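You operate a simulated robot arm through the tools that you are given. There is no shell and no other tool.

Carry out the task below with a simulated robot arm. There is one attempt and no reset: what you move stays moved.

## Task
Lock the hanger, pull out both struck stop buttons and reset the line.
Fine: lock first; the mode switch ends at OFF and the ready lamp green.
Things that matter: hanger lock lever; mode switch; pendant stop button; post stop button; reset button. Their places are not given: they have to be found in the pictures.

It is judged by the outcome, as a careful person would: the job done as asked, and still so three seconds after it is handed in. It fails if anything else is knocked over, pushed out of place, dropped, spilled or broken.

## Robot
A 7-joint arm with a fingered hand, fixed in place. Base frame: the origin is on the floor under the middle of its stand, x ahead of it, y to its left, z up. Readings come in cm, degrees, newtons and seconds.
It reaches about 116.4 cm from its shoulder. Its first joint turns from -166.0 to 166.0 degrees. Payload 4.7 kg.
The TCP is the grasp point between the finger pads, 3.6 cm short of the fingertips. In the tool frame z runs along the fingers and y along their closing line. The gripper opens to 12 cm; its body begins 4.2 cm behind the TCP. The gripper is a hand of 5 fingers: y runs from the thumb to the fingers, the wrist lies at [-1.8, -12.2, -21] in the tool frame, and closing takes about 1.5 s.
Orientation is that of the tool frame in the base frame, as a unit quaternion [w, x, y, z]. With the fingers straight down and the wrist toward the robot, the tool's x, y and z point along [0, 1, 0], [1, 0, 0] and [0, 0, -1] of the base frame.

## Interface
- The arm moves only by the tool nudge_tool. Its arguments are lists of equal length, an entry for each row: "offset": the shift along the tool's x, y, z in cm, a list of three; "angular": the turn, a rotation vector about the tool's x, y, z in degrees, a list of three. In form: {"offset": [[tx, ty, tz], ...], "angular": [[rx, ry, rz], ...]}. A call has 1 to 20 rows; each row is the pose to reach, as a shift and turn from the pose commanded when the call began, along the tool's axes at that moment. "jaw" is the finger opening in cm, from 0 to 12, set as the call begins (left out, the last holds). A row lasts 0.2 s, in which the tool goes at most 5 cm and 8.6 degrees; a call with a longer step from one row to the next is refused whole, and so is a gripper value outside its range. A pose out of reach is approached as far as the arm can. The call stops where the force on the tool passes 40 N (or 10 N more than at its start, if that is more) or the arm is blocked; 0.2 s more then pass. Each finger travels about 4.5 cm/s and halts on what it meets, pressing with about 30 N; the grip force reading is that of the motor and also rises with nothing between the fingers. The clock runs only during rows and for 0.2 s after the last one: add rows that repeat a pose to give the fingers time. The reply holds the time, the measured pose of the TCP, the force on the tool along the base axes, the opening and the grip force, in the units named above and with some noise, with the torque about the TCP (base axes, N m) and any sound that the robot's microphone picked up.
- Cameras (640 x 400 px; columns grow to the right, rows downward): "scene" is fixed at [4.95, -49.87, 177.38]; the picture's right is [0.56, -0.83, 0.00], its down [-0.63, -0.43, -0.64] and it looks along [0.53, 0.36, -0.76] (base axes); focal length 278 px, centre (320, 200). "wrist" rides on the gripper at [7.3, -9.1, -14.3] in the tool frame; the picture's right is [-0.80, 0.28, -0.53], its down [-0.53, -0.73, 0.42] and it looks along [-0.27, 0.62, 0.74] (tool axes); focal length 234 px, centre (320, 200).
- capture(camera): a new picture of that camera. It takes no simulated time.
- hand_shape(shape): the hand has 5 fingers and takes this shape, open, in about a second: jaw (thumb against the fingers, like two jaws); tri (thumb and two fingers); tip (a fingertip pinch); poke (one finger out to press); point (the index stretched); flat (the hand flat); cup (the hand cupped); fist (a fist). The gripper value then closes the fingers along that shape, each until it touches; the sizes above hold for jaw. It gives what a move gives, with no picture.
- pixel_to_xyz(camera, pixels): for up to 12 pixels [column, row] of the newest picture of that camera ("zoom" is the newest enlarged one), the place [x, y, z] in the base frame of the surface seen there, good to about 0.3 cm. It takes no simulated time.
- enlarge(camera, box): a new picture of the part [left, top, right, bottom] of that camera's present view, enlarged. It takes no simulated time.
- finish_job(): hands the job in; it is judged then, once.

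Open the gripper and draw the arm clear of the work before you hand the job in, unless the task says otherwise.

The tools are called after "Request:" by a JSON object that holds its "api" and its "payload". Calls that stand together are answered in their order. nudge_tool: Moves the arm, as the interface text tells. Its arguments: {"type":"object","properties":{"offset":{"type":"array"},"angular":{"type":"array"},"jaw":{"type":"number"}},"required":["offset","angular"]} The other tools are called the same way: hand_shape (shape) gives the hand a shape; capture (camera) takes a picture; pixel_to_xyz (camera, pixels) gives the place of the surface under pixels of a picture; enlarge (camera, box) takes an enlarged picture of a part of a camera's view; finish_job () hands the job in.

At the start:

```text
time: 0.0
position: [48.97, -14.93, 143.96]
tcp_rot: [0.0, 0.706, 0.708, 0.0]
wrist_force: [0.8, 0.8, 0.8]
torque: [-0.04, 0.01, 0.03]
width: 11.97
grip_force: 0.1
shape: jaw
```

scene: 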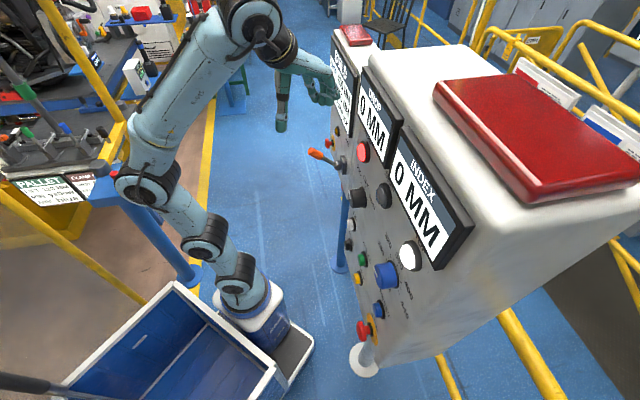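
wrist: 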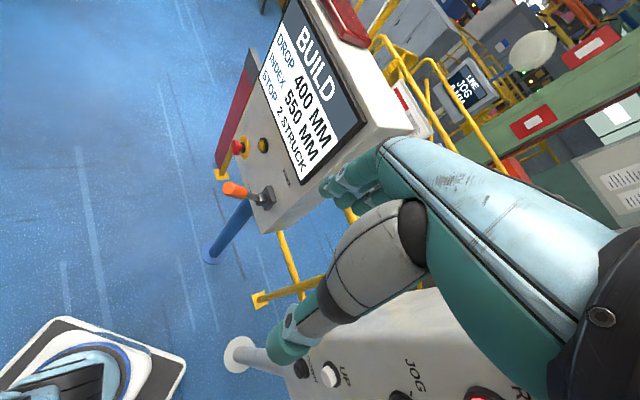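

The scene shows a pendant with displays and many buttons around pixels (330-470, 120-350), and the wrist view shows a post panel with a red button and an orange lever. I'll enlarge these areas to identify the controls.

Request:
{"api": "enlarge", "payload": {"camera": "scene", "box": [300, 100, 460, 200]}}

Request:
{"api": "enlarge", "payload": {"camera": "scene", "box": [310, 180, 470, 360]}}

Request:
{"api": "enlarge", "payload": {"camera": "wrist", "box": [200, 0, 400, 240]}}

Request:
{"api": "enlarge", "payload": {"camera": "wrist", "box": [220, 300, 540, 400]}}

Request:
{"api": "enlarge", "payload": {"camera": "wrist", "box": [400, 0, 640, 160]}}

```text
4.00 times, centred on (380, 150) of scene
```

zoom: 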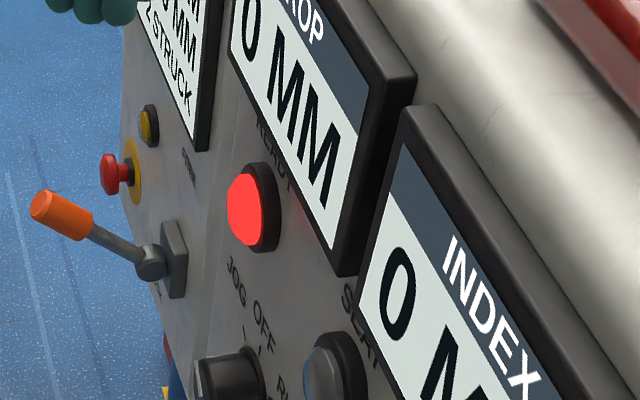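

```text
2.22 times, centred on (390, 270) of scene
```

zoom: 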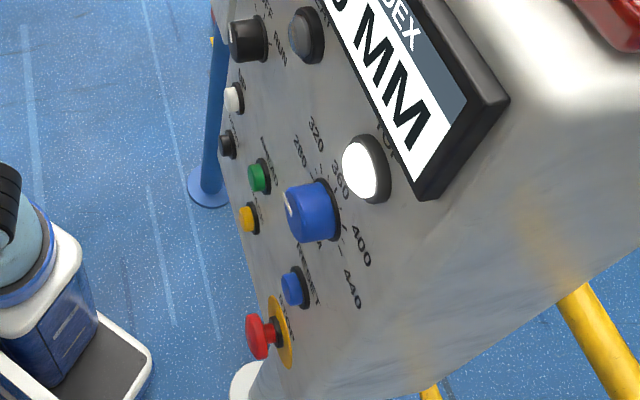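

```text
1.67 times, centred on (300, 120) of wrist
```

zoom: 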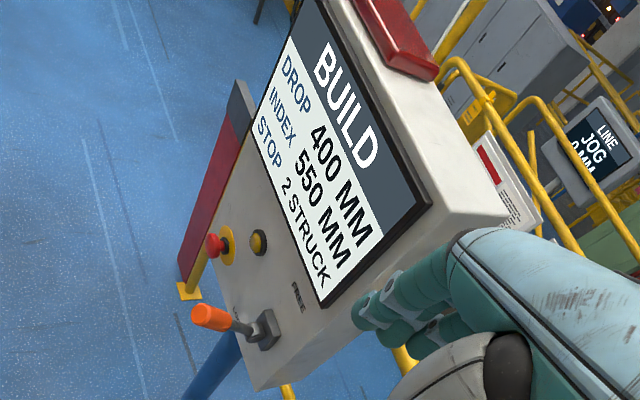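

```text
2.00 times, centred on (380, 350) of wrist
```

zoom: 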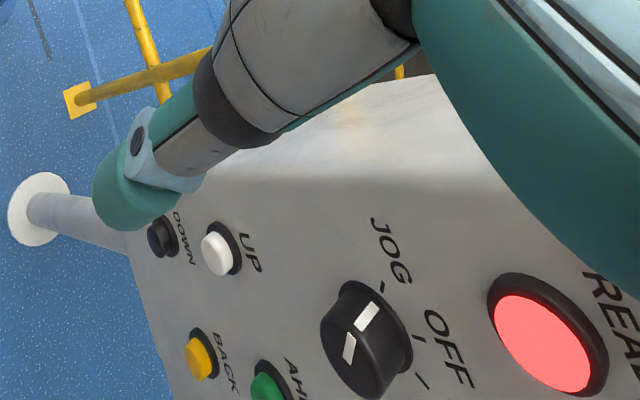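

```text
2.50 times, centred on (520, 80) of wrist
```

zoom: 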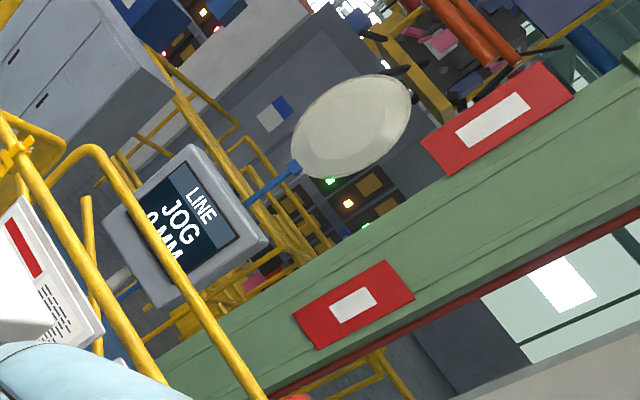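

I'll read 3D positions of the lever, stop buttons, mode switch, and reset button from the scene picture.

Request:
{"api": "capture", "payload": {"camera": "scene"}}

Request:
{"api": "pixel_to_xyz", "payload": {"camera": "scene", "pixels": [[314, 153], [329, 159], [338, 165], [327, 143], [333, 144], [337, 131], [363, 152], [357, 197], [384, 195], [363, 330], [372, 328], [378, 309]]}}

Request:
{"api": "pixel_to_xyz", "payload": {"camera": "scene", "pixels": [[383, 312], [398, 340], [430, 300], [400, 230], [370, 215], [345, 150], [343, 180], [348, 170], [355, 225], [348, 244], [362, 258], [385, 275]]}}

Request:
{"api": "enlarge", "payload": {"camera": "scene", "box": [300, 120, 380, 200]}}

Request:
{"api": "enlarge", "payload": {"camera": "scene", "box": [340, 270, 440, 370]}}

```text
taken
```

scene: 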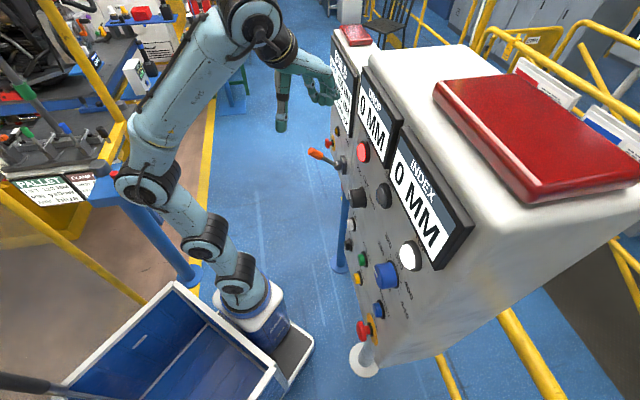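

```text
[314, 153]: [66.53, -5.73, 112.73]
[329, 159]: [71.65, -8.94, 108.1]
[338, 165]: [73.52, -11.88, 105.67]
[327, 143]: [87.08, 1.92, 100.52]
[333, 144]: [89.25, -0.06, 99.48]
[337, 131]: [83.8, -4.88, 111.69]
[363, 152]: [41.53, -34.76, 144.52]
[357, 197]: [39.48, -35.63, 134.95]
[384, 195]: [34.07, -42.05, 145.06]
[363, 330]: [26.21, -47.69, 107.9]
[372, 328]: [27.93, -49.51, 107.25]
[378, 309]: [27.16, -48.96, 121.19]
```

```text
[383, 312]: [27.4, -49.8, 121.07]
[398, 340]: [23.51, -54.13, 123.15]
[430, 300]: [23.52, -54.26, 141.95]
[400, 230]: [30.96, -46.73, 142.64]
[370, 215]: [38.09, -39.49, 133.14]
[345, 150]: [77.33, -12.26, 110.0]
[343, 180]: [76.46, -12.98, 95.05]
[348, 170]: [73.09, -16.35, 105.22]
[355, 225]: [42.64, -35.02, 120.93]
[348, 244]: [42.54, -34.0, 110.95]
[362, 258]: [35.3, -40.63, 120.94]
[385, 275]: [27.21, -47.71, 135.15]
```

```text
5.00 times, centred on (340, 160) of scene
```

zoom: 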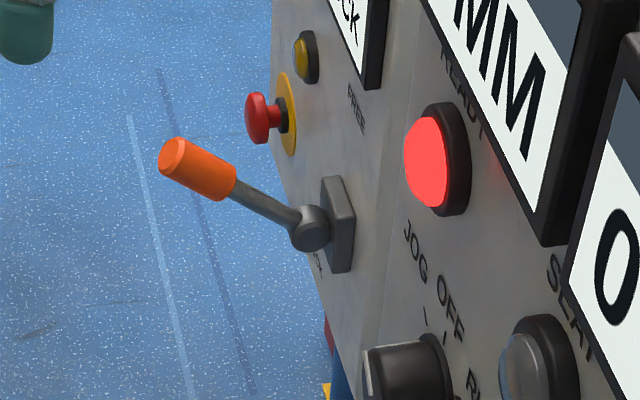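

```text
4.00 times, centred on (390, 320) of scene
```

zoom: 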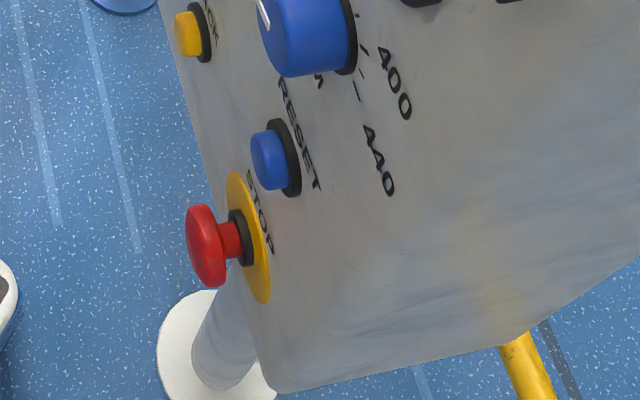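

Both panels share the normal [-0.71, 0.71, 0] (pendant plane x−y≈77.7, post plane x−y≈89.5). The lever tip is near (66.5,-5.7,112.7), pointing up toward FREE. I'll zoom on the hand and the lever with its labels before moving.

Request:
{"api": "enlarge", "payload": {"camera": "scene", "box": [240, 40, 360, 140]}}

Request:
{"api": "enlarge", "payload": {"camera": "wrist", "box": [200, 110, 340, 240]}}

Request:
{"api": "pixel_to_xyz", "payload": {"camera": "scene", "pixels": [[282, 128], [290, 60], [330, 100], [316, 98], [250, 20], [150, 190], [245, 270]]}}

```text
4.00 times, centred on (300, 90) of scene
```

zoom: 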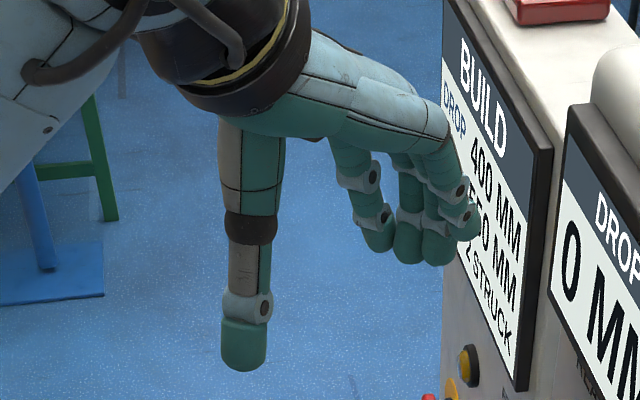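

```text
3.08 times, centred on (270, 175) of wrist
```

zoom: 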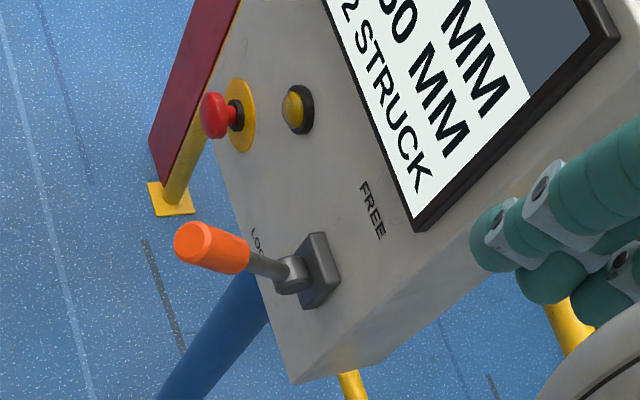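

```text
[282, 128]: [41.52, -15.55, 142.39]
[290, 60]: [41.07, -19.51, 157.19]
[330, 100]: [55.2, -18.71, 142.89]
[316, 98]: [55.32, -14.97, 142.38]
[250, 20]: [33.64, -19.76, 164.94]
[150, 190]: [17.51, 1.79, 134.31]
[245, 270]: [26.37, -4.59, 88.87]
```

I'll check where the arm's links and the nearby box sit, so I know what to avoid.

Request:
{"api": "pixel_to_xyz", "payload": {"camera": "scene", "pixels": [[260, 310], [280, 355], [240, 300], [210, 245], [180, 130], [175, 290], [300, 350], [100, 350], [270, 380], [338, 260], [365, 360], [200, 275]]}}

Request:
{"api": "pixel_to_xyz", "payload": {"camera": "scene", "pixels": [[150, 240], [130, 190], [400, 55], [345, 50], [340, 75], [375, 360], [470, 260], [440, 190], [380, 100], [362, 72]]}}

```text
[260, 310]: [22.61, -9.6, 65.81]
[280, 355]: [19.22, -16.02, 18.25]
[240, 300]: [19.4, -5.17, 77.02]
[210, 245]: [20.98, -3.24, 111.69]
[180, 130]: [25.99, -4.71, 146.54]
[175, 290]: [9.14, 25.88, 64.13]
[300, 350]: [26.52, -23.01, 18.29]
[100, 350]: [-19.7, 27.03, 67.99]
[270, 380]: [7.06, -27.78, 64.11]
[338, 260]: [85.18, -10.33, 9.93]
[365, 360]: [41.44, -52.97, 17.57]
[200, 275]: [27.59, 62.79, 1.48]
```

```text
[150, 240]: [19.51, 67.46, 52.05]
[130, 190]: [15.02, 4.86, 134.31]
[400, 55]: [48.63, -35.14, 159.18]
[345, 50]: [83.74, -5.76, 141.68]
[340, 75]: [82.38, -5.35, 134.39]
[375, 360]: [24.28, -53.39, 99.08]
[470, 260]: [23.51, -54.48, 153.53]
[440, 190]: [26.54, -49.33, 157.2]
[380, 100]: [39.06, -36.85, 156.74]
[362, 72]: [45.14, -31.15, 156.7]
```

The lever points out and up toward FREE, and LOCK is below it, so it must be pushed down. I'll close the fingers, yaw the hand 45° so its finger row is square to the lever, and move above it while staying high.

Request:
{"api": "nudge_tool", "payload": {"offset": [[1.1, 2.5, 0], [2.2, 5, 0], [3.3, 7.5, 0], [4.5, 10, 0], [5.6, 12.5, 0], [6.7, 15, 0], [7.8, 17.5, 0], [8.93, 19.96, 0], [8.93, 19.96, 0]], "angular": [[0, 0, 5.6], [0, 0, 11.2], [0, 0, 16.9], [0, 0, 22.5], [0, 0, 28.1], [0, 0, 33.7], [0, 0, 39.4], [0, 0, 45], [0, 0, 45]], "jaw": 0}}

Request:
{"api": "capture", "payload": {"camera": "wrist"}}

Request:
{"api": "capture", "payload": {"camera": "scene"}}

```text
time: 2.0
position: [68.91, -5.8, 144.18]
tcp_rot: [-0.001, 0.924, 0.383, 0.0]
wrist_force: [-0.2, 0.1, 0.8]
torque: [0.0, -0.02, 0.02]
width: 0.01
grip_force: 30.3
shape: jaw
```

```text
taken
```

wrist: 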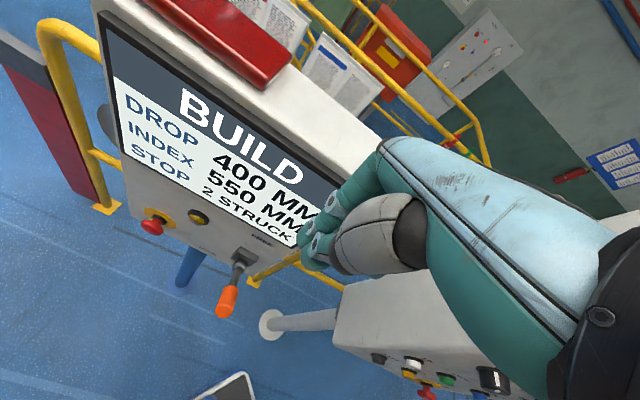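

```text
taken
```

scene: 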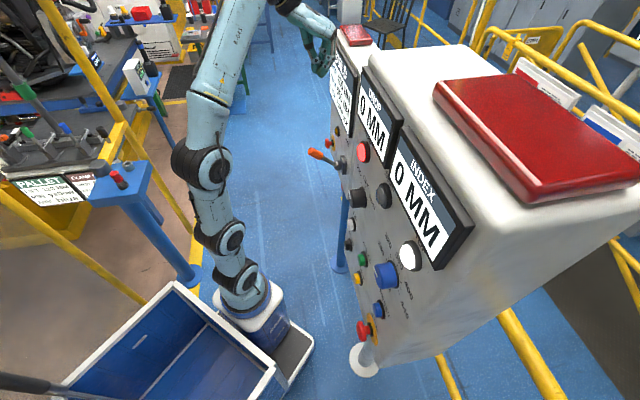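

The wrist picture shows the lever handle at (228,300) and hub at (243,258). I'll measure these from this nearer view.

Request:
{"api": "enlarge", "payload": {"camera": "wrist", "box": [130, 190, 330, 330]}}

Request:
{"api": "pixel_to_xyz", "payload": {"camera": "wrist", "pixels": [[224, 312], [228, 300], [232, 290], [237, 275], [240, 265], [245, 256], [152, 227], [199, 217], [160, 216], [270, 270], [310, 240]]}}

```text
2.86 times, centred on (230, 260) of wrist
```

zoom: 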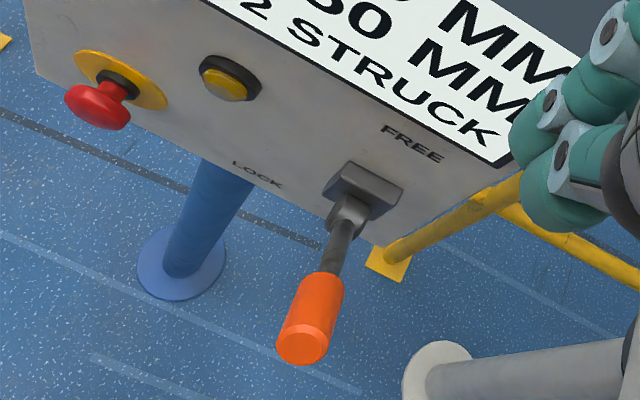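

```text
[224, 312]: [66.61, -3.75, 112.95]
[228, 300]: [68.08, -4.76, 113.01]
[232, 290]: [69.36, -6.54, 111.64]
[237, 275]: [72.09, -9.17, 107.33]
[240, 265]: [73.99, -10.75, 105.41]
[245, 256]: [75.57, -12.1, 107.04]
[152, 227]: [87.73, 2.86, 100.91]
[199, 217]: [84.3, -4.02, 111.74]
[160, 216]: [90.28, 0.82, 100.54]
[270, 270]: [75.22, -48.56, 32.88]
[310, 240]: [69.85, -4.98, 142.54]
```

The FREE and LOCK labels need placing relative to the hub, so I'll query them in the enlarged picture.

Request:
{"api": "pixel_to_xyz", "payload": {"camera": "zoom", "pixels": [[412, 143], [258, 176], [350, 163], [402, 188], [378, 218], [326, 190], [365, 190], [350, 215], [340, 245], [325, 285], [310, 320], [300, 350]]}}

```text
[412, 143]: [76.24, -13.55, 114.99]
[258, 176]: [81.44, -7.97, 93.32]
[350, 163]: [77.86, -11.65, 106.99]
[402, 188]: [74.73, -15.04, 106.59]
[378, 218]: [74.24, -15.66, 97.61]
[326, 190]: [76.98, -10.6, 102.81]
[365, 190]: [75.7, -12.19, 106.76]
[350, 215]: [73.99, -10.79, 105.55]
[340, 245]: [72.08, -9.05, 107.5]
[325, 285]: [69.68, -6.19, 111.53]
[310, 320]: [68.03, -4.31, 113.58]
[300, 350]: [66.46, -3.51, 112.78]
```

FREE is above the hub (s≈44, z≈115) and LOCK is below it. The closed fingertips are right over the handle, so I'll descend to just above it.

Request:
{"api": "nudge_tool", "payload": {"offset": [[0, 0, 4], [0, 0, 8], [0, 0, 12], [0, 0, 16], [0, 0, 20], [0, 0, 23], [0, 0, 25.5], [0, 0, 25.5]], "angular": [[0, 0, 0], [0, 0, 0], [0, 0, 0], [0, 0, 0], [0, 0, 0], [0, 0, 0], [0, 0, 0], [0, 0, 0]], "jaw": 0}}

Request:
{"api": "capture", "payload": {"camera": "wrist"}}

Request:
{"api": "enlarge", "payload": {"camera": "scene", "box": [270, 60, 390, 200]}}

```text
time: 3.8
position: [68.91, -5.94, 118.55]
tcp_rot: [0.001, 0.924, 0.383, -0.001]
wrist_force: [-0.3, 0.8, -0.4]
torque: [-0.01, 0.0, -0.01]
width: 0.0
grip_force: 30.5
shape: jaw
```

```text
taken
```

wrist: 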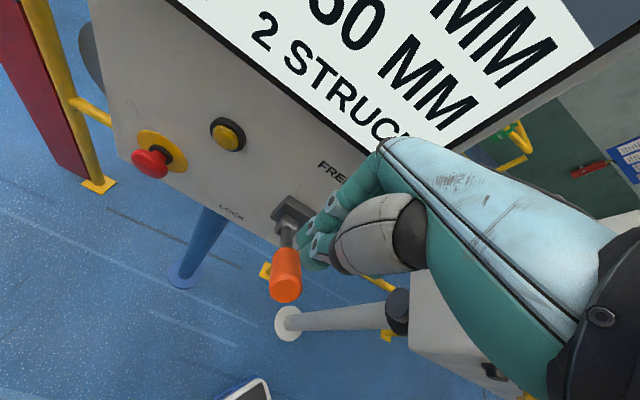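

```text
2.86 times, centred on (330, 130) of scene
```

zoom: 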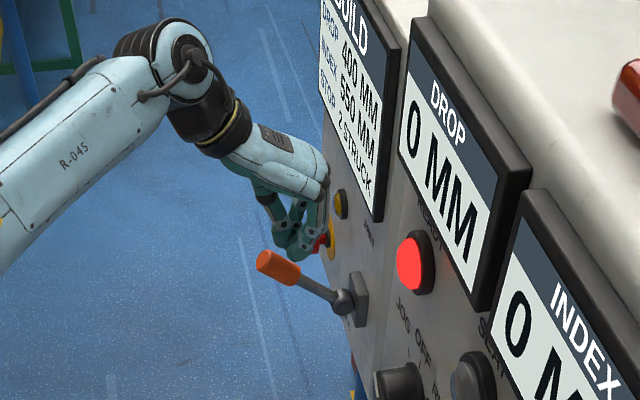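

The fingertips are just above the orange handle. I'll push straight down in 1 cm steps and watch the force.

Request:
{"api": "nudge_tool", "payload": {"offset": [[0, 0, 1], [0, 0, 2], [0, 0, 3], [0, 0, 4], [0, 0, 5], [0, 0, 6], [0, 0, 7], [0, 0, 8], [0, 0, 9]], "angular": [[0, 0, 0], [0, 0, 0], [0, 0, 0], [0, 0, 0], [0, 0, 0], [0, 0, 0], [0, 0, 0], [0, 0, 0], [0, 0, 0]], "jaw": 0}}

Request:
{"api": "capture", "payload": {"camera": "wrist"}}

Request:
{"api": "enlarge", "payload": {"camera": "scene", "box": [270, 60, 390, 200]}}

```text
time: 5.8
position: [68.85, -5.94, 109.44]
tcp_rot: [0.001, 0.923, 0.384, -0.001]
wrist_force: [1.8, -0.3, 0.7]
torque: [-0.03, -0.02, -0.04]
width: 0.0
grip_force: 29.9
shape: jaw
```

```text
taken
```

wrist: 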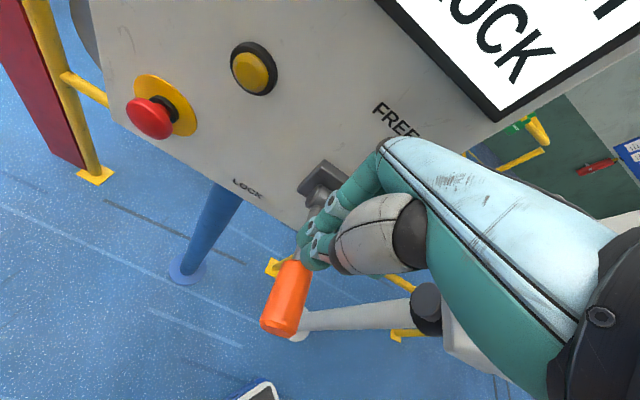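

```text
2.86 times, centred on (330, 130) of scene
```

zoom: 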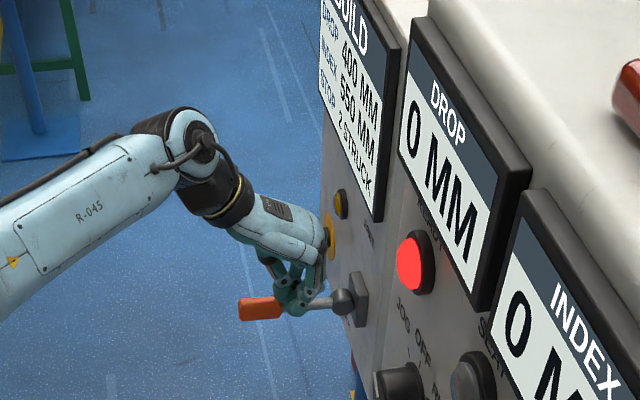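

The lever swings down easily and is now about level. I'll continue pushing down.

Request:
{"api": "nudge_tool", "payload": {"offset": [[0, 0, 1], [0, 0, 2], [0, 0, 3], [0, 0, 4], [0, 0, 5], [0, 0, 6], [0, 0, 7]], "angular": [[0, 0, 0], [0, 0, 0], [0, 0, 0], [0, 0, 0], [0, 0, 0], [0, 0, 0], [0, 0, 0]], "jaw": 0}}

Request:
{"api": "capture", "payload": {"camera": "wrist"}}

Request:
{"api": "enlarge", "payload": {"camera": "scene", "box": [270, 60, 390, 200]}}

```text
time: 7.6
position: [69.22, -5.94, 103.09]
tcp_rot: [0.004, 0.923, 0.385, 0.007]
wrist_force: [3.2, -5.0, 9.1]
torque: [-0.26, -0.08, 0.08]
width: 0.0
grip_force: 29.6
shape: jaw
stopped in row 7: the force on the tool passed its limit at 42 N (the readings are from after the stop); the commanded pose is now the measured one
```

```text
taken
```

wrist: 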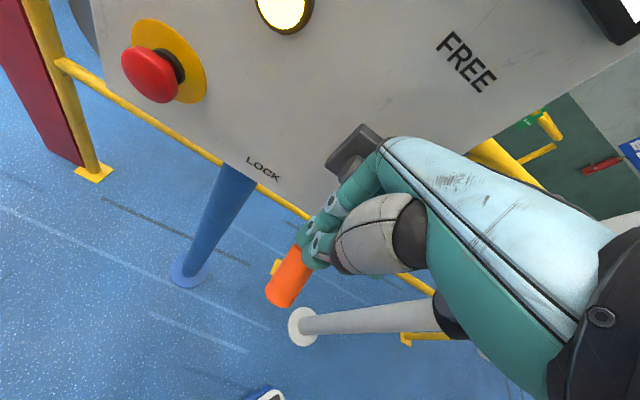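

```text
2.86 times, centred on (330, 130) of scene
```

zoom: 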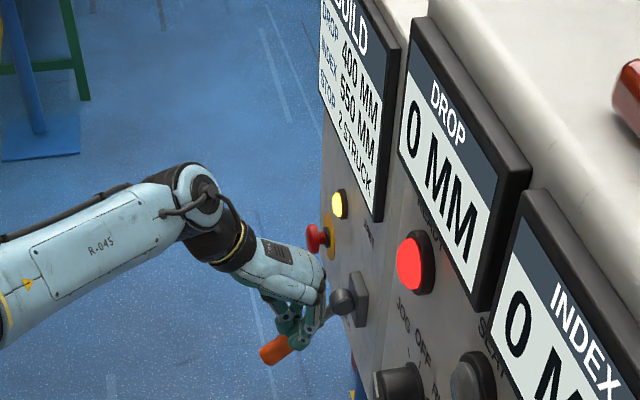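

The lever hit its lower stop and the lamp above the post stop has lit. I'll lift straight up off the lever and check that it stays locked.

Request:
{"api": "nudge_tool", "payload": {"offset": [[0, 0, -2], [0, 0, -5], [0, 0, -8], [0, -3, -11], [0, -6, -14], [0, -9, -14], [0, -12, -14], [0, -12, -14]], "angular": [[0, 0, 0], [0, 0, 0], [0, 0, 0], [0, 0, 0], [0, 0, 0], [0, 0, 0], [0, 0, 0], [0, 0, 0]]}}

Request:
{"api": "capture", "payload": {"camera": "wrist"}}

Request:
{"api": "enlarge", "payload": {"camera": "scene", "box": [300, 120, 380, 200]}}

```text
time: 9.4
position: [60.45, 2.63, 116.86]
tcp_rot: [0.004, 0.924, 0.383, 0.005]
wrist_force: [0.7, 0.6, -0.2]
torque: [0.0, -0.02, 0.0]
width: 0.0
grip_force: 30.2
shape: jaw
```

```text
taken
```

wrist: 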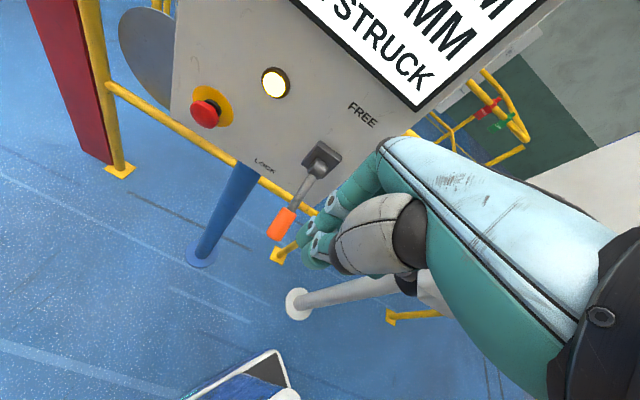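

```text
5.00 times, centred on (340, 160) of scene
```

zoom: 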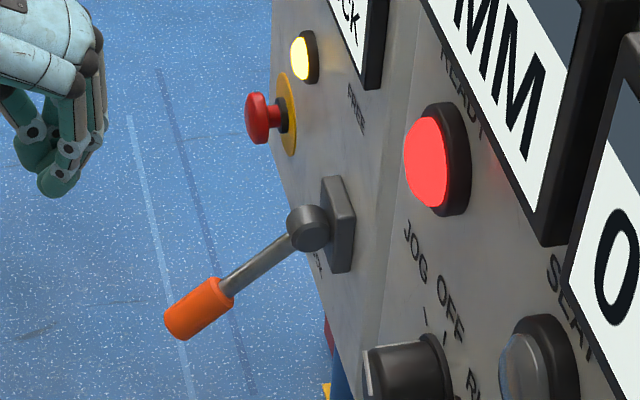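

The lever stays down at LOCK with its lamp lit. Next is the post stop button at (205,113), which I'll measure carefully.

Request:
{"api": "enlarge", "payload": {"camera": "wrist", "box": [160, 50, 320, 150]}}

Request:
{"api": "pixel_to_xyz", "payload": {"camera": "zoom", "pixels": [[165, 250], [180, 255], [195, 260], [220, 228], [240, 215], [275, 200], [260, 265], [285, 245], [240, 170], [200, 230], [212, 268], [150, 262]]}}

```text
4.00 times, centred on (240, 100) of wrist
```

zoom: 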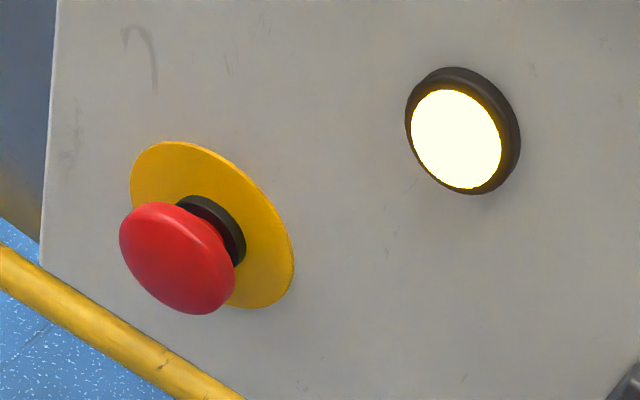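

```text
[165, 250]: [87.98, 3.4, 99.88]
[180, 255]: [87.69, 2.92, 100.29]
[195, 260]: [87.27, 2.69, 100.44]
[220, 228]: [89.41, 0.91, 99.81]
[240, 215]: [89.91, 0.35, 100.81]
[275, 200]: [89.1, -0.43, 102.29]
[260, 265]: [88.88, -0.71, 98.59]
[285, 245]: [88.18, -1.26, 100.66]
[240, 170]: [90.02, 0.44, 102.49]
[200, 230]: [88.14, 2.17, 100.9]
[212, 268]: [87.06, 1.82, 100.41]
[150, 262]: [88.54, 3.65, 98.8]
```

I'll query the ring and head edges to fix the button's centre and size.

Request:
{"api": "pixel_to_xyz", "payload": {"camera": "zoom", "pixels": [[137, 170], [165, 146], [135, 195], [288, 285], [245, 302], [270, 303], [123, 240], [140, 212], [180, 212], [228, 285], [195, 310], [150, 295]]}}

```text
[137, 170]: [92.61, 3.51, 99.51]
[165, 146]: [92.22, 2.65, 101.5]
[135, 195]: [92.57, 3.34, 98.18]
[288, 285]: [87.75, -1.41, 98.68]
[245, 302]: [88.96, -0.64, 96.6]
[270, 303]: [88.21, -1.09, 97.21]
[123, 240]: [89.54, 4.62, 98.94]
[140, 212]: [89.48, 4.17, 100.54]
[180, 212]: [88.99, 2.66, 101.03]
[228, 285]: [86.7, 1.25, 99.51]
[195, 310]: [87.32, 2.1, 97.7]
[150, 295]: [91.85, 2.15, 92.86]
```

The ring centre is at s≈64.45, z≈99.6, and the head is about 4.4 cm wide at 2.2–3.5 cm off the panel. I'll turn the fingers toward the panel (thumb below) with the jaw half open, and go to a pre-grasp point 13 cm out from it.

Request:
{"api": "nudge_tool", "payload": {"offset": [[1.5, 0, 1.3], [3.0, 0, 2.6], [4.5, 0, 4], [6, 0, 5.3], [7.6, 0, 6.6], [9.1, 0, 8], [10.6, 1, 9.3], [12.2, 2, 10.6], [13.7, 3, 12], [15.2, 5, 13.3], [16.8, 6.5, 14.6], [18.3, 8, 16], [19.85, 9.4, 17.26], [19.85, 9.4, 17.26]], "angular": [[-7, 0, 0], [-14, 0, 0], [-21, 0, 0], [-28, 0, 0], [-35, 0, 0], [-42, 0, 0], [-49, 0, 0], [-56, 0, 0], [-63, 0, 0], [-70, 0, 0], [-77, 0, 0], [-84, 0, 0], [-90, 0, 0], [-90, 0, 0]], "jaw": 8}}

Request:
{"api": "capture", "payload": {"camera": "wrist"}}

Request:
{"api": "capture", "payload": {"camera": "scene"}}

```text
time: 12.4
position: [81.63, 10.05, 99.84]
tcp_rot: [0.656, 0.65, 0.266, 0.275]
wrist_force: [0.5, 0.2, -0.1]
torque: [-0.04, -0.01, 0.0]
width: 8.03
grip_force: 0.1
shape: jaw
```

```text
taken
```

wrist: 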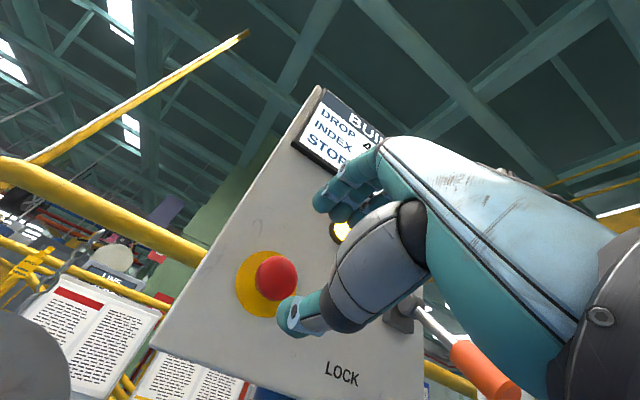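

```text
taken
```

scene: 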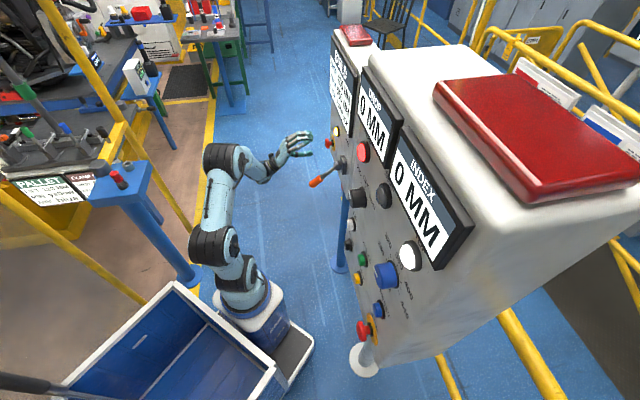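

The button head is now at (275,278) in the wrist view with the thumb at (300,315). I'll remeasure it from this near view before closing in.

Request:
{"api": "enlarge", "payload": {"camera": "wrist", "box": [220, 210, 360, 350]}}

Request:
{"api": "pixel_to_xyz", "payload": {"camera": "wrist", "pixels": [[275, 278], [258, 275], [276, 258], [297, 280], [272, 298], [237, 285], [262, 252], [262, 317], [290, 256], [295, 320]]}}

```text
2.86 times, centred on (290, 280) of wrist
```

zoom: 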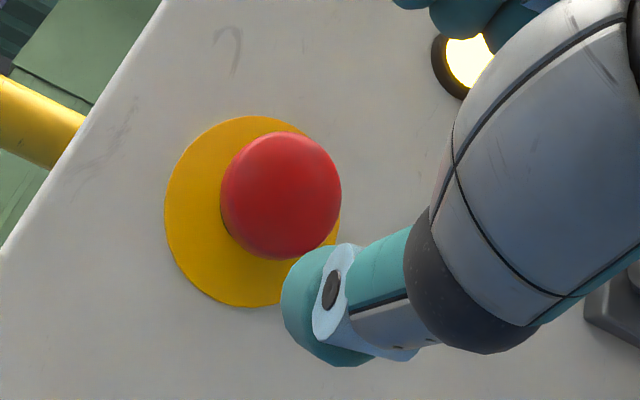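

```text
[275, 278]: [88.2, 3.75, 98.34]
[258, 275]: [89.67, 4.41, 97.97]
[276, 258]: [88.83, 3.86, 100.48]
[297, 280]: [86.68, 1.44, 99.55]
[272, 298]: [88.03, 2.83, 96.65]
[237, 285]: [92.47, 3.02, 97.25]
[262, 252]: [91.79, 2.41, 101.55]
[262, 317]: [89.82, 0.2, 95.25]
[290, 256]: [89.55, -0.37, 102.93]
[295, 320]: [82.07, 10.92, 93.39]
```

The near view puts the head centre at s≈64.4, z≈98.6–99.3. I'll lower about 0.7 cm, shift slightly, and advance toward the button with the jaw open.

Request:
{"api": "nudge_tool", "payload": {"offset": [[-0.2, -0.4, 1.5], [-0.4, -0.7, 3], [-0.4, -0.7, 4.5], [-0.4, -0.7, 6], [-0.4, -0.7, 6]], "angular": [[0, 0, 0], [0, 0, 0], [0, 0, 0], [0, 0, 0], [0, 0, 0]], "jaw": 8}}

Request:
{"api": "capture", "payload": {"camera": "wrist"}}

Request:
{"api": "enlarge", "payload": {"camera": "scene", "box": [280, 100, 380, 200]}}

```text
time: 13.6
position: [85.38, 5.46, 99.21]
tcp_rot: [0.655, 0.651, 0.267, 0.275]
wrist_force: [-0.5, 0.8, -1.0]
torque: [0.06, -0.01, 0.0]
width: 7.98
grip_force: 0.0
shape: jaw
```

```text
taken
```

wrist: 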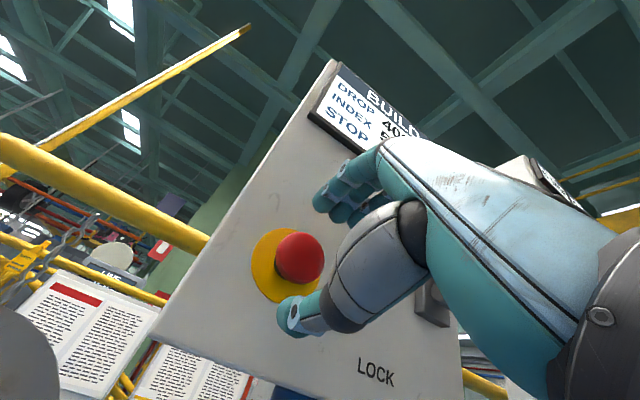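

```text
4.00 times, centred on (330, 150) of scene
```

zoom: 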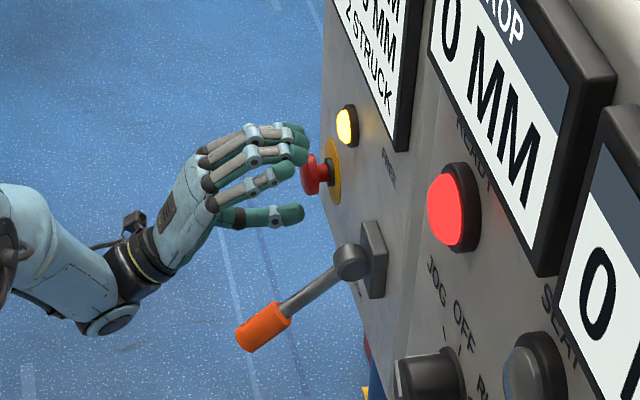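

The fingers now straddle the head (scene zoom: fingers at row 150, thumb at 213, head at 175). I'll advance the last 2 cm and look before closing.

Request:
{"api": "nudge_tool", "payload": {"offset": [[0, 0, 0.7], [0, 0, 1.4], [0, 0, 2.0], [0, 0, 2.0]], "angular": [[0, 0, 0], [0, 0, 0], [0, 0, 0], [0, 0, 0]], "jaw": 8}}

Request:
{"api": "enlarge", "payload": {"camera": "wrist", "box": [220, 160, 400, 360]}}

Request:
{"api": "enlarge", "payload": {"camera": "scene", "box": [300, 110, 370, 180]}}

```text
time: 14.6
position: [86.75, 4.12, 99.17]
tcp_rot: [0.655, 0.651, 0.268, 0.276]
wrist_force: [0.1, -0.2, 0.0]
torque: [0.0, 0.0, 0.01]
width: 8.03
grip_force: 0.0
shape: jaw
```

```text
2.00 times, centred on (310, 260) of wrist
```

zoom: 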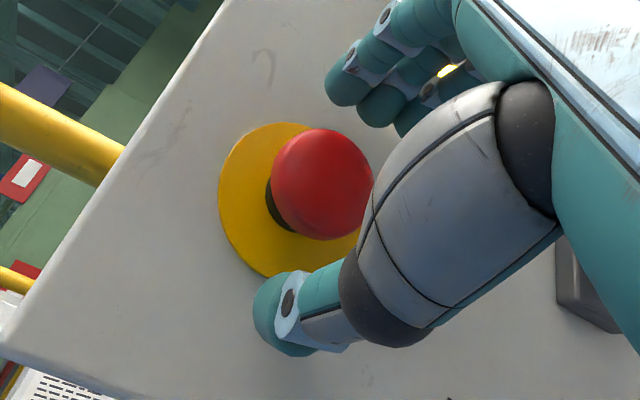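

```text
5.71 times, centred on (335, 145) of scene
```

zoom: 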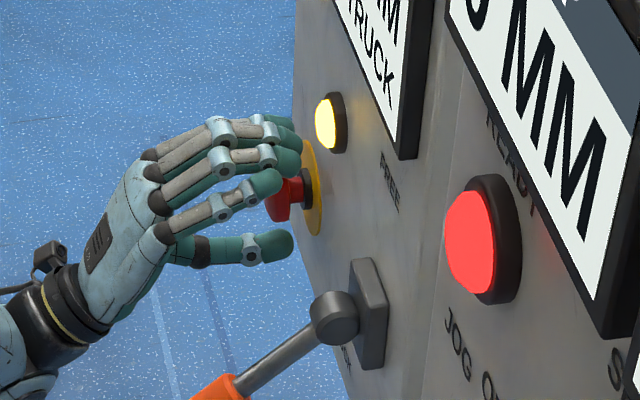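

The TCP is about 4.9 cm off the panel with the head centred between thumb and fingers. I'll close the fingers on it.

Request:
{"api": "nudge_tool", "payload": {"offset": [[0, 0, 0], [0, 0, 0], [0, 0, 0], [0, 0, 0], [0, 0, 0], [0, 0, 0], [0, 0, 0], [0, 0, 0]], "angular": [[0, 0, 0], [0, 0, 0], [0, 0, 0], [0, 0, 0], [0, 0, 0], [0, 0, 0], [0, 0, 0], [0, 0, 0]], "jaw": 2.5}}

Request:
{"api": "enlarge", "payload": {"camera": "wrist", "box": [220, 160, 400, 360]}}

Request:
{"api": "enlarge", "payload": {"camera": "scene", "box": [300, 110, 370, 180]}}

```text
time: 16.4
position: [86.92, 4.13, 99.19]
tcp_rot: [0.655, 0.651, 0.268, 0.275]
wrist_force: [-0.2, -1.9, -10.1]
torque: [0.16, 0.21, -0.05]
width: 3.65
grip_force: 30.2
shape: jaw
```

```text
2.00 times, centred on (310, 260) of wrist
```

zoom: 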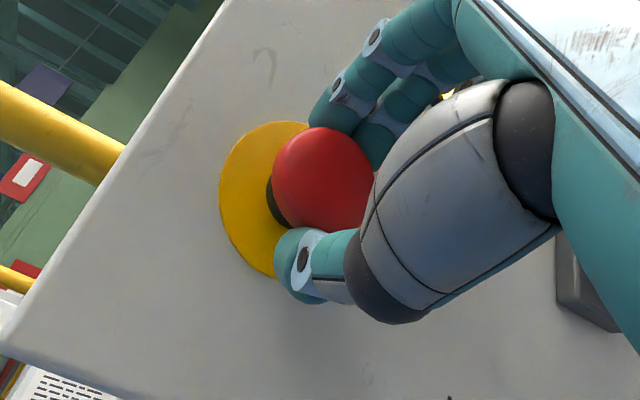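

```text
5.71 times, centred on (335, 145) of scene
```

zoom: 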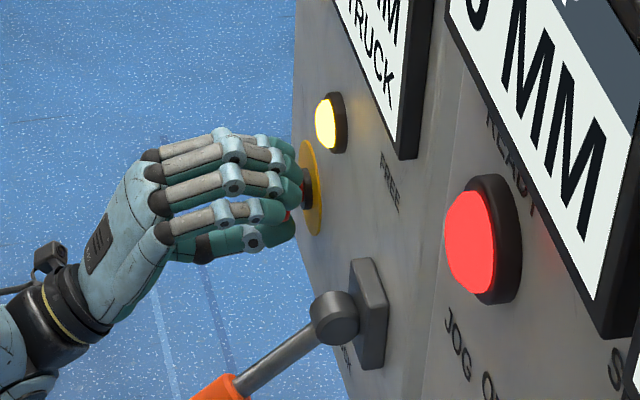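

The fingers hold the head (width 3.65, grip 30 N). I'll pull straight out in small steps and listen for a click.

Request:
{"api": "nudge_tool", "payload": {"offset": [[0, 0, -0.3], [0, 0, -0.6], [0, 0, -0.9], [0, 0, -1.2], [0, 0, -1.5], [0, 0, -1.8]], "angular": [[0, 0, 0], [0, 0, 0], [0, 0, 0], [0, 0, 0], [0, 0, 0], [0, 0, 0]], "jaw": 2}}

Request:
{"api": "enlarge", "payload": {"camera": "wrist", "box": [220, 160, 400, 360]}}

Request:
{"api": "enlarge", "payload": {"camera": "scene", "box": [300, 110, 370, 180]}}

```text
time: 17.8
position: [85.63, 5.25, 99.13]
tcp_rot: [0.655, 0.652, 0.267, 0.273]
wrist_force: [19.4, -26.5, -8.3]
torque: [0.04, 0.0, -0.12]
width: 3.36
grip_force: 30.0
shape: jaw
heard: click
```

```text
2.00 times, centred on (310, 260) of wrist
```

zoom: 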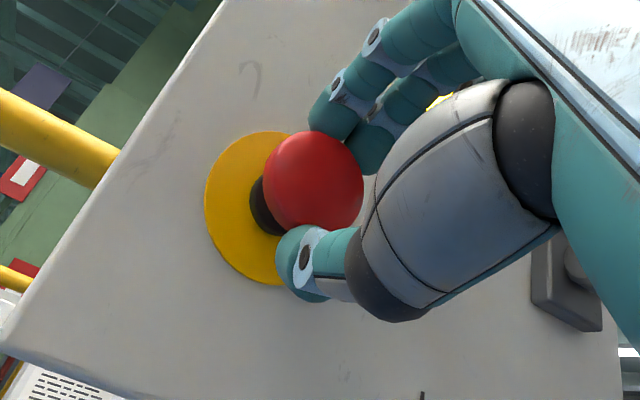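

```text
5.71 times, centred on (335, 145) of scene
```

zoom: 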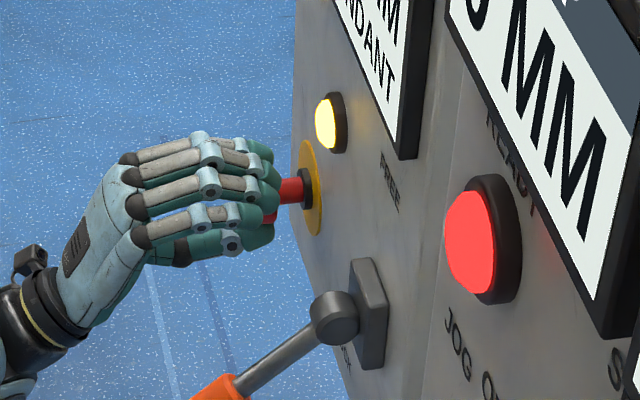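

A click was heard and the post display now mentions only the PENDANT. I'll open the fingers and back straight off the button.

Request:
{"api": "nudge_tool", "payload": {"offset": [[0, 0, 0], [0, 0, 0], [0, 0, 0], [0, 0, 0], [0, 0, 0], [0, 0, 0], [0, 0, -2], [0, 0, -5], [0, 0, -9], [0, 0, -12], [0, 0, -12]], "angular": [[0, 0, 0], [0, 0, 0], [0, 0, 0], [0, 0, 0], [0, 0, 0], [0, 0, 0], [0, 0, 0], [0, 0, 0], [0, 0, 0], [0, 0, 0], [0, 0, 0]], "jaw": 9}}

Request:
{"api": "capture", "payload": {"camera": "wrist"}}

Request:
{"api": "capture", "payload": {"camera": "scene"}}

Request:
{"api": "enlarge", "payload": {"camera": "scene", "box": [300, 40, 380, 180]}}

```text
time: 20.2
position: [77.03, 13.78, 98.9]
tcp_rot: [0.655, 0.651, 0.268, 0.275]
wrist_force: [-0.1, -1.3, 0.0]
torque: [0.03, -0.04, -0.01]
width: 8.98
grip_force: 0.1
shape: jaw
```

```text
taken
```

wrist: 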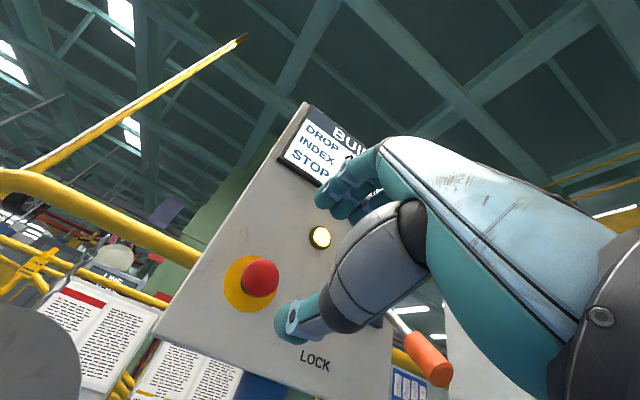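

```text
taken
```

scene: 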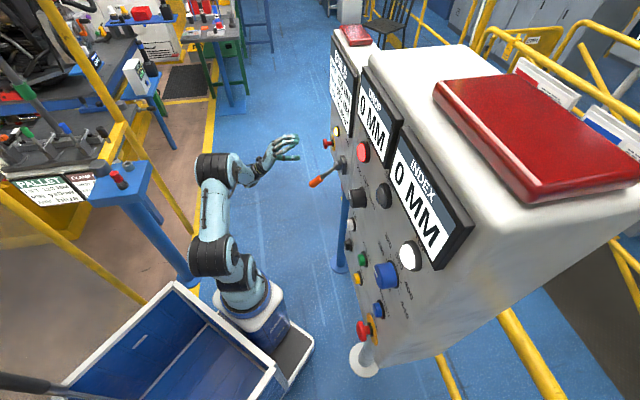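

```text
2.86 times, centred on (340, 110) of scene
```

zoom: 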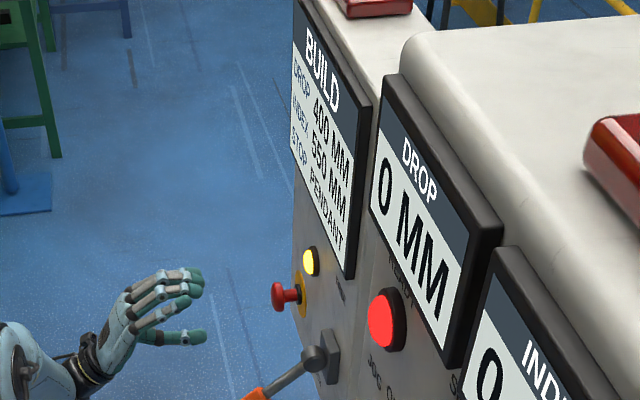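

Display now reads "STOP PENDANT", so the post stop is out. I'll raise and swing the hand over toward the pendant, re-orienting so the fingers point down-and-in at 45° for a close look.

Request:
{"api": "nudge_tool", "payload": {"offset": [[0, 3, -3], [-2, 6.5, -6], [-5, 10, -8], [-8, 13.5, -10], [-11, 17, -11], [-14, 20, -12], [-17.5, 23, -12], [-21.5, 25, -12], [-25.5, 26, -12], [-29.5, 26, -12], [-33.5, 26, -12], [-37.5, 26, -12], [-37.5, 26, -12]], "angular": [[2.93, 2.93, -7.07], [5.86, 5.86, -14.15], [8.79, 8.79, -21.2], [11.7, 11.7, -28.3], [14.65, 14.65, -35.4], [17.6, 17.6, -42.4], [20.5, 20.5, -49.5], [23.4, 23.4, -56.6], [26.4, 26.4, -63.7], [29.3, 29.3, -70.7], [32.2, 32.2, -77.8], [35.17, 35.17, -84.9], [35.17, 35.17, -84.9]], "jaw": 9}}

Request:
{"api": "capture", "payload": {"camera": "wrist"}}

Request:
{"api": "capture", "payload": {"camera": "scene"}}

```text
refused: row 2 steps farther than a row can; nothing moved
```

```text
taken
```

wrist: 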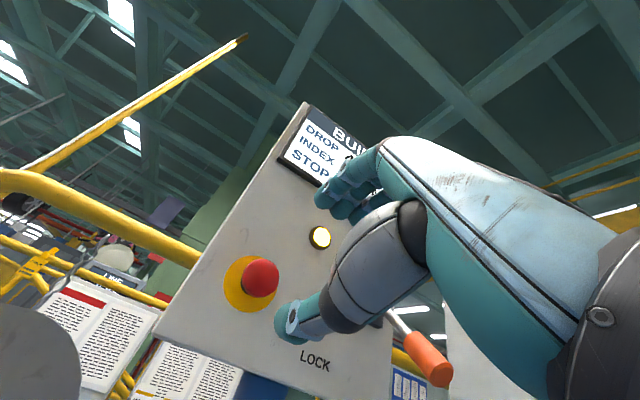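

```text
taken
```

scene: 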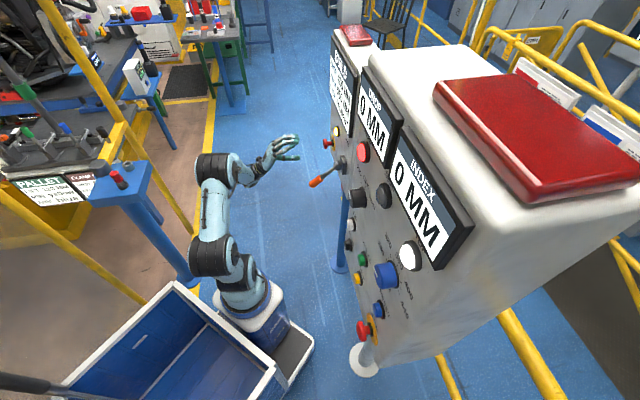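

Row 2 exceeded 5 cm, so I'll reissue the move with smaller steps.

Request:
{"api": "nudge_tool", "payload": {"offset": [[0, 3, -3], [-1, 6, -6], [-3, 9, -8], [-6, 12, -10], [-9, 15, -11], [-12, 18, -12], [-15, 21, -12], [-18.5, 23.5, -12], [-22, 25.5, -12], [-26, 26, -12], [-30, 26, -12], [-34, 26, -12], [-37.5, 26, -12], [-37.5, 26, -12]], "angular": [[2.7, 2.7, -6.53], [5.4, 5.4, -13.06], [8.1, 8.1, -19.6], [10.8, 10.8, -26.1], [13.5, 13.5, -32.65], [16.2, 16.2, -39.2], [18.9, 18.9, -45.7], [21.6, 21.6, -52.2], [24.3, 24.3, -58.8], [27.05, 27.05, -65.3], [29.8, 29.8, -71.8], [32.5, 32.5, -78.4], [35.17, 35.17, -84.9], [35.17, 35.17, -84.9]], "jaw": 9}}

Request:
{"api": "capture", "payload": {"camera": "wrist"}}

Request:
{"api": "capture", "payload": {"camera": "scene"}}

```text
time: 23.2
position: [41.45, -4.11, 124.66]
tcp_rot: [0.359, 0.353, 0.852, -0.145]
wrist_force: [0.9, -0.8, -0.5]
torque: [0.04, 0.03, 0.01]
width: 9.0
grip_force: 0.1
shape: jaw
out of reach, approached as far as the arm can: row 12
```

```text
taken
```

wrist: 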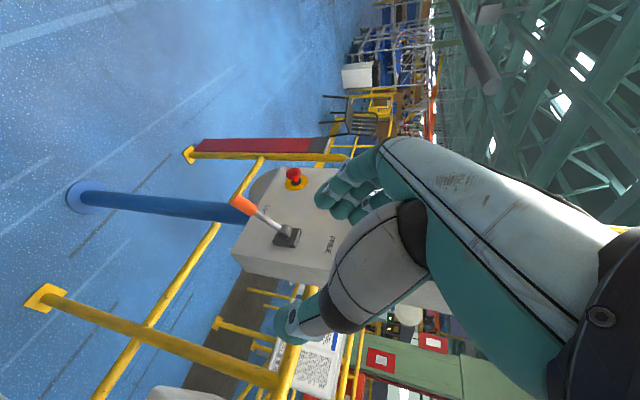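

```text
taken
```

scene: 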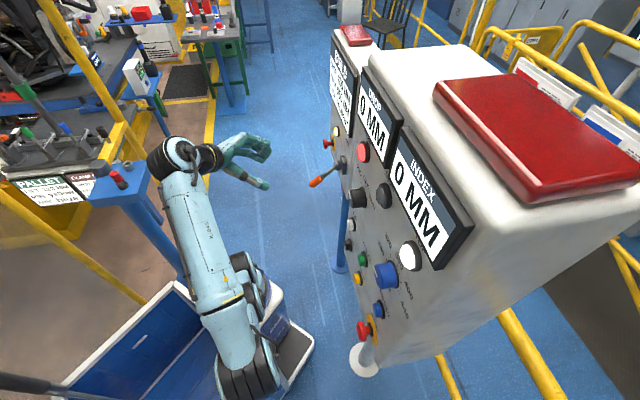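

The hand reached the intermediate pose, but the elbow swung to the near side at (250,375). I'll check where the elbow and wrist are before going on.

Request:
{"api": "pixel_to_xyz", "payload": {"camera": "scene", "pixels": [[250, 375], [245, 340], [215, 250], [175, 160], [270, 290], [240, 150], [262, 182]]}}

```text
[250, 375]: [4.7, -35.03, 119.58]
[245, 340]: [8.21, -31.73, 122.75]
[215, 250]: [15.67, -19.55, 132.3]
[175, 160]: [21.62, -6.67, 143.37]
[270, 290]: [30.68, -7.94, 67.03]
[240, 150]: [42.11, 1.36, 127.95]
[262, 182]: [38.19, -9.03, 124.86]
```

The elbow is at (4,-35,115), on the pendant side, which is bad for working there. I'll go back to the start-like pose (fingers down, forward and high) to bring the elbow back around.

Request:
{"api": "nudge_tool", "payload": {"offset": [[-2.2, -0.26, -0.18], [-4.4, -0.53, -0.36], [-6.7, -0.79, -0.53], [-8.9, -1.05, -0.71], [-11.1, -1.32, -0.89], [-13.3, -1.58, -1.07], [-15.6, -1.84, -1.24], [-17.8, -2.1, -1.42], [-20, -2.37, -1.6], [-20, -2.37, -1.6]], "angular": [[1.96, 4.73, 4.73], [3.92, 9.47, 9.47], [5.88, 14.2, 14.2], [7.84, 18.9, 18.9], [9.8, 23.7, 23.7], [11.8, 28.4, 28.4], [13.7, 33.1, 33.1], [15.7, 37.9, 37.9], [17.65, 42.6, 42.6], [17.65, 42.6, 42.6]], "jaw": 9}}

Request:
{"api": "capture", "payload": {"camera": "scene"}}

```text
time: 25.4
position: [34.9, -7.34, 133.14]
tcp_rot: [0.024, 0.698, 0.715, 0.01]
wrist_force: [1.3, -4.5, -1.5]
torque: [0.37, 0.17, 0.06]
width: 9.0
grip_force: 0.1
shape: jaw
out of reach, approached as far as the arm can: row 2, 3, 4, 5, 6, 7, 8, 9, 10
```

```text
taken
```

scene: 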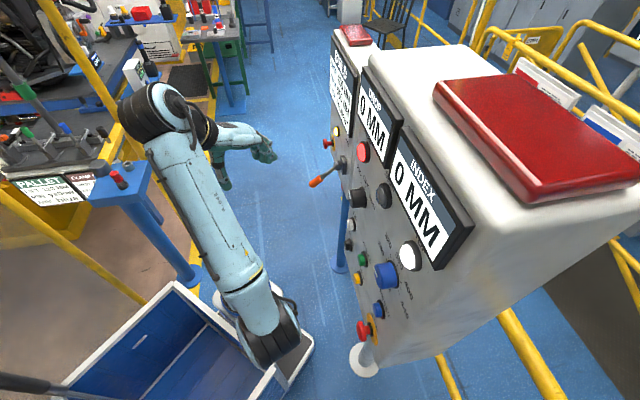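

The arm hit a joint limit here and the elbow is still on the near side. I'll first check what the present pose is with a still row, then retrace my path.

Request:
{"api": "nudge_tool", "payload": {"offset": [[0, 0, 0]], "angular": [[0, 0, 0]]}}

Request:
{"api": "pixel_to_xyz", "payload": {"camera": "scene", "pixels": [[270, 345], [250, 290], [200, 190], [150, 110], [230, 130], [265, 155], [215, 300], [230, 320]]}}

```text
time: 25.8
position: [34.91, -7.01, 133.11]
tcp_rot: [0.026, 0.697, 0.716, 0.006]
wrist_force: [-0.3, 0.3, 1.0]
torque: [0.02, 0.0, -0.01]
width: 9.01
grip_force: 0.1
shape: jaw
```

```text
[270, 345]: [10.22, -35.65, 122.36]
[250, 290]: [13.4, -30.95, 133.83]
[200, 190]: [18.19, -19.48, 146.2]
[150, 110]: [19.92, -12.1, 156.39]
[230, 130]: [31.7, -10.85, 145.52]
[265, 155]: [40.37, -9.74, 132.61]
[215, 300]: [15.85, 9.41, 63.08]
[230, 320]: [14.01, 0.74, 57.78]
```

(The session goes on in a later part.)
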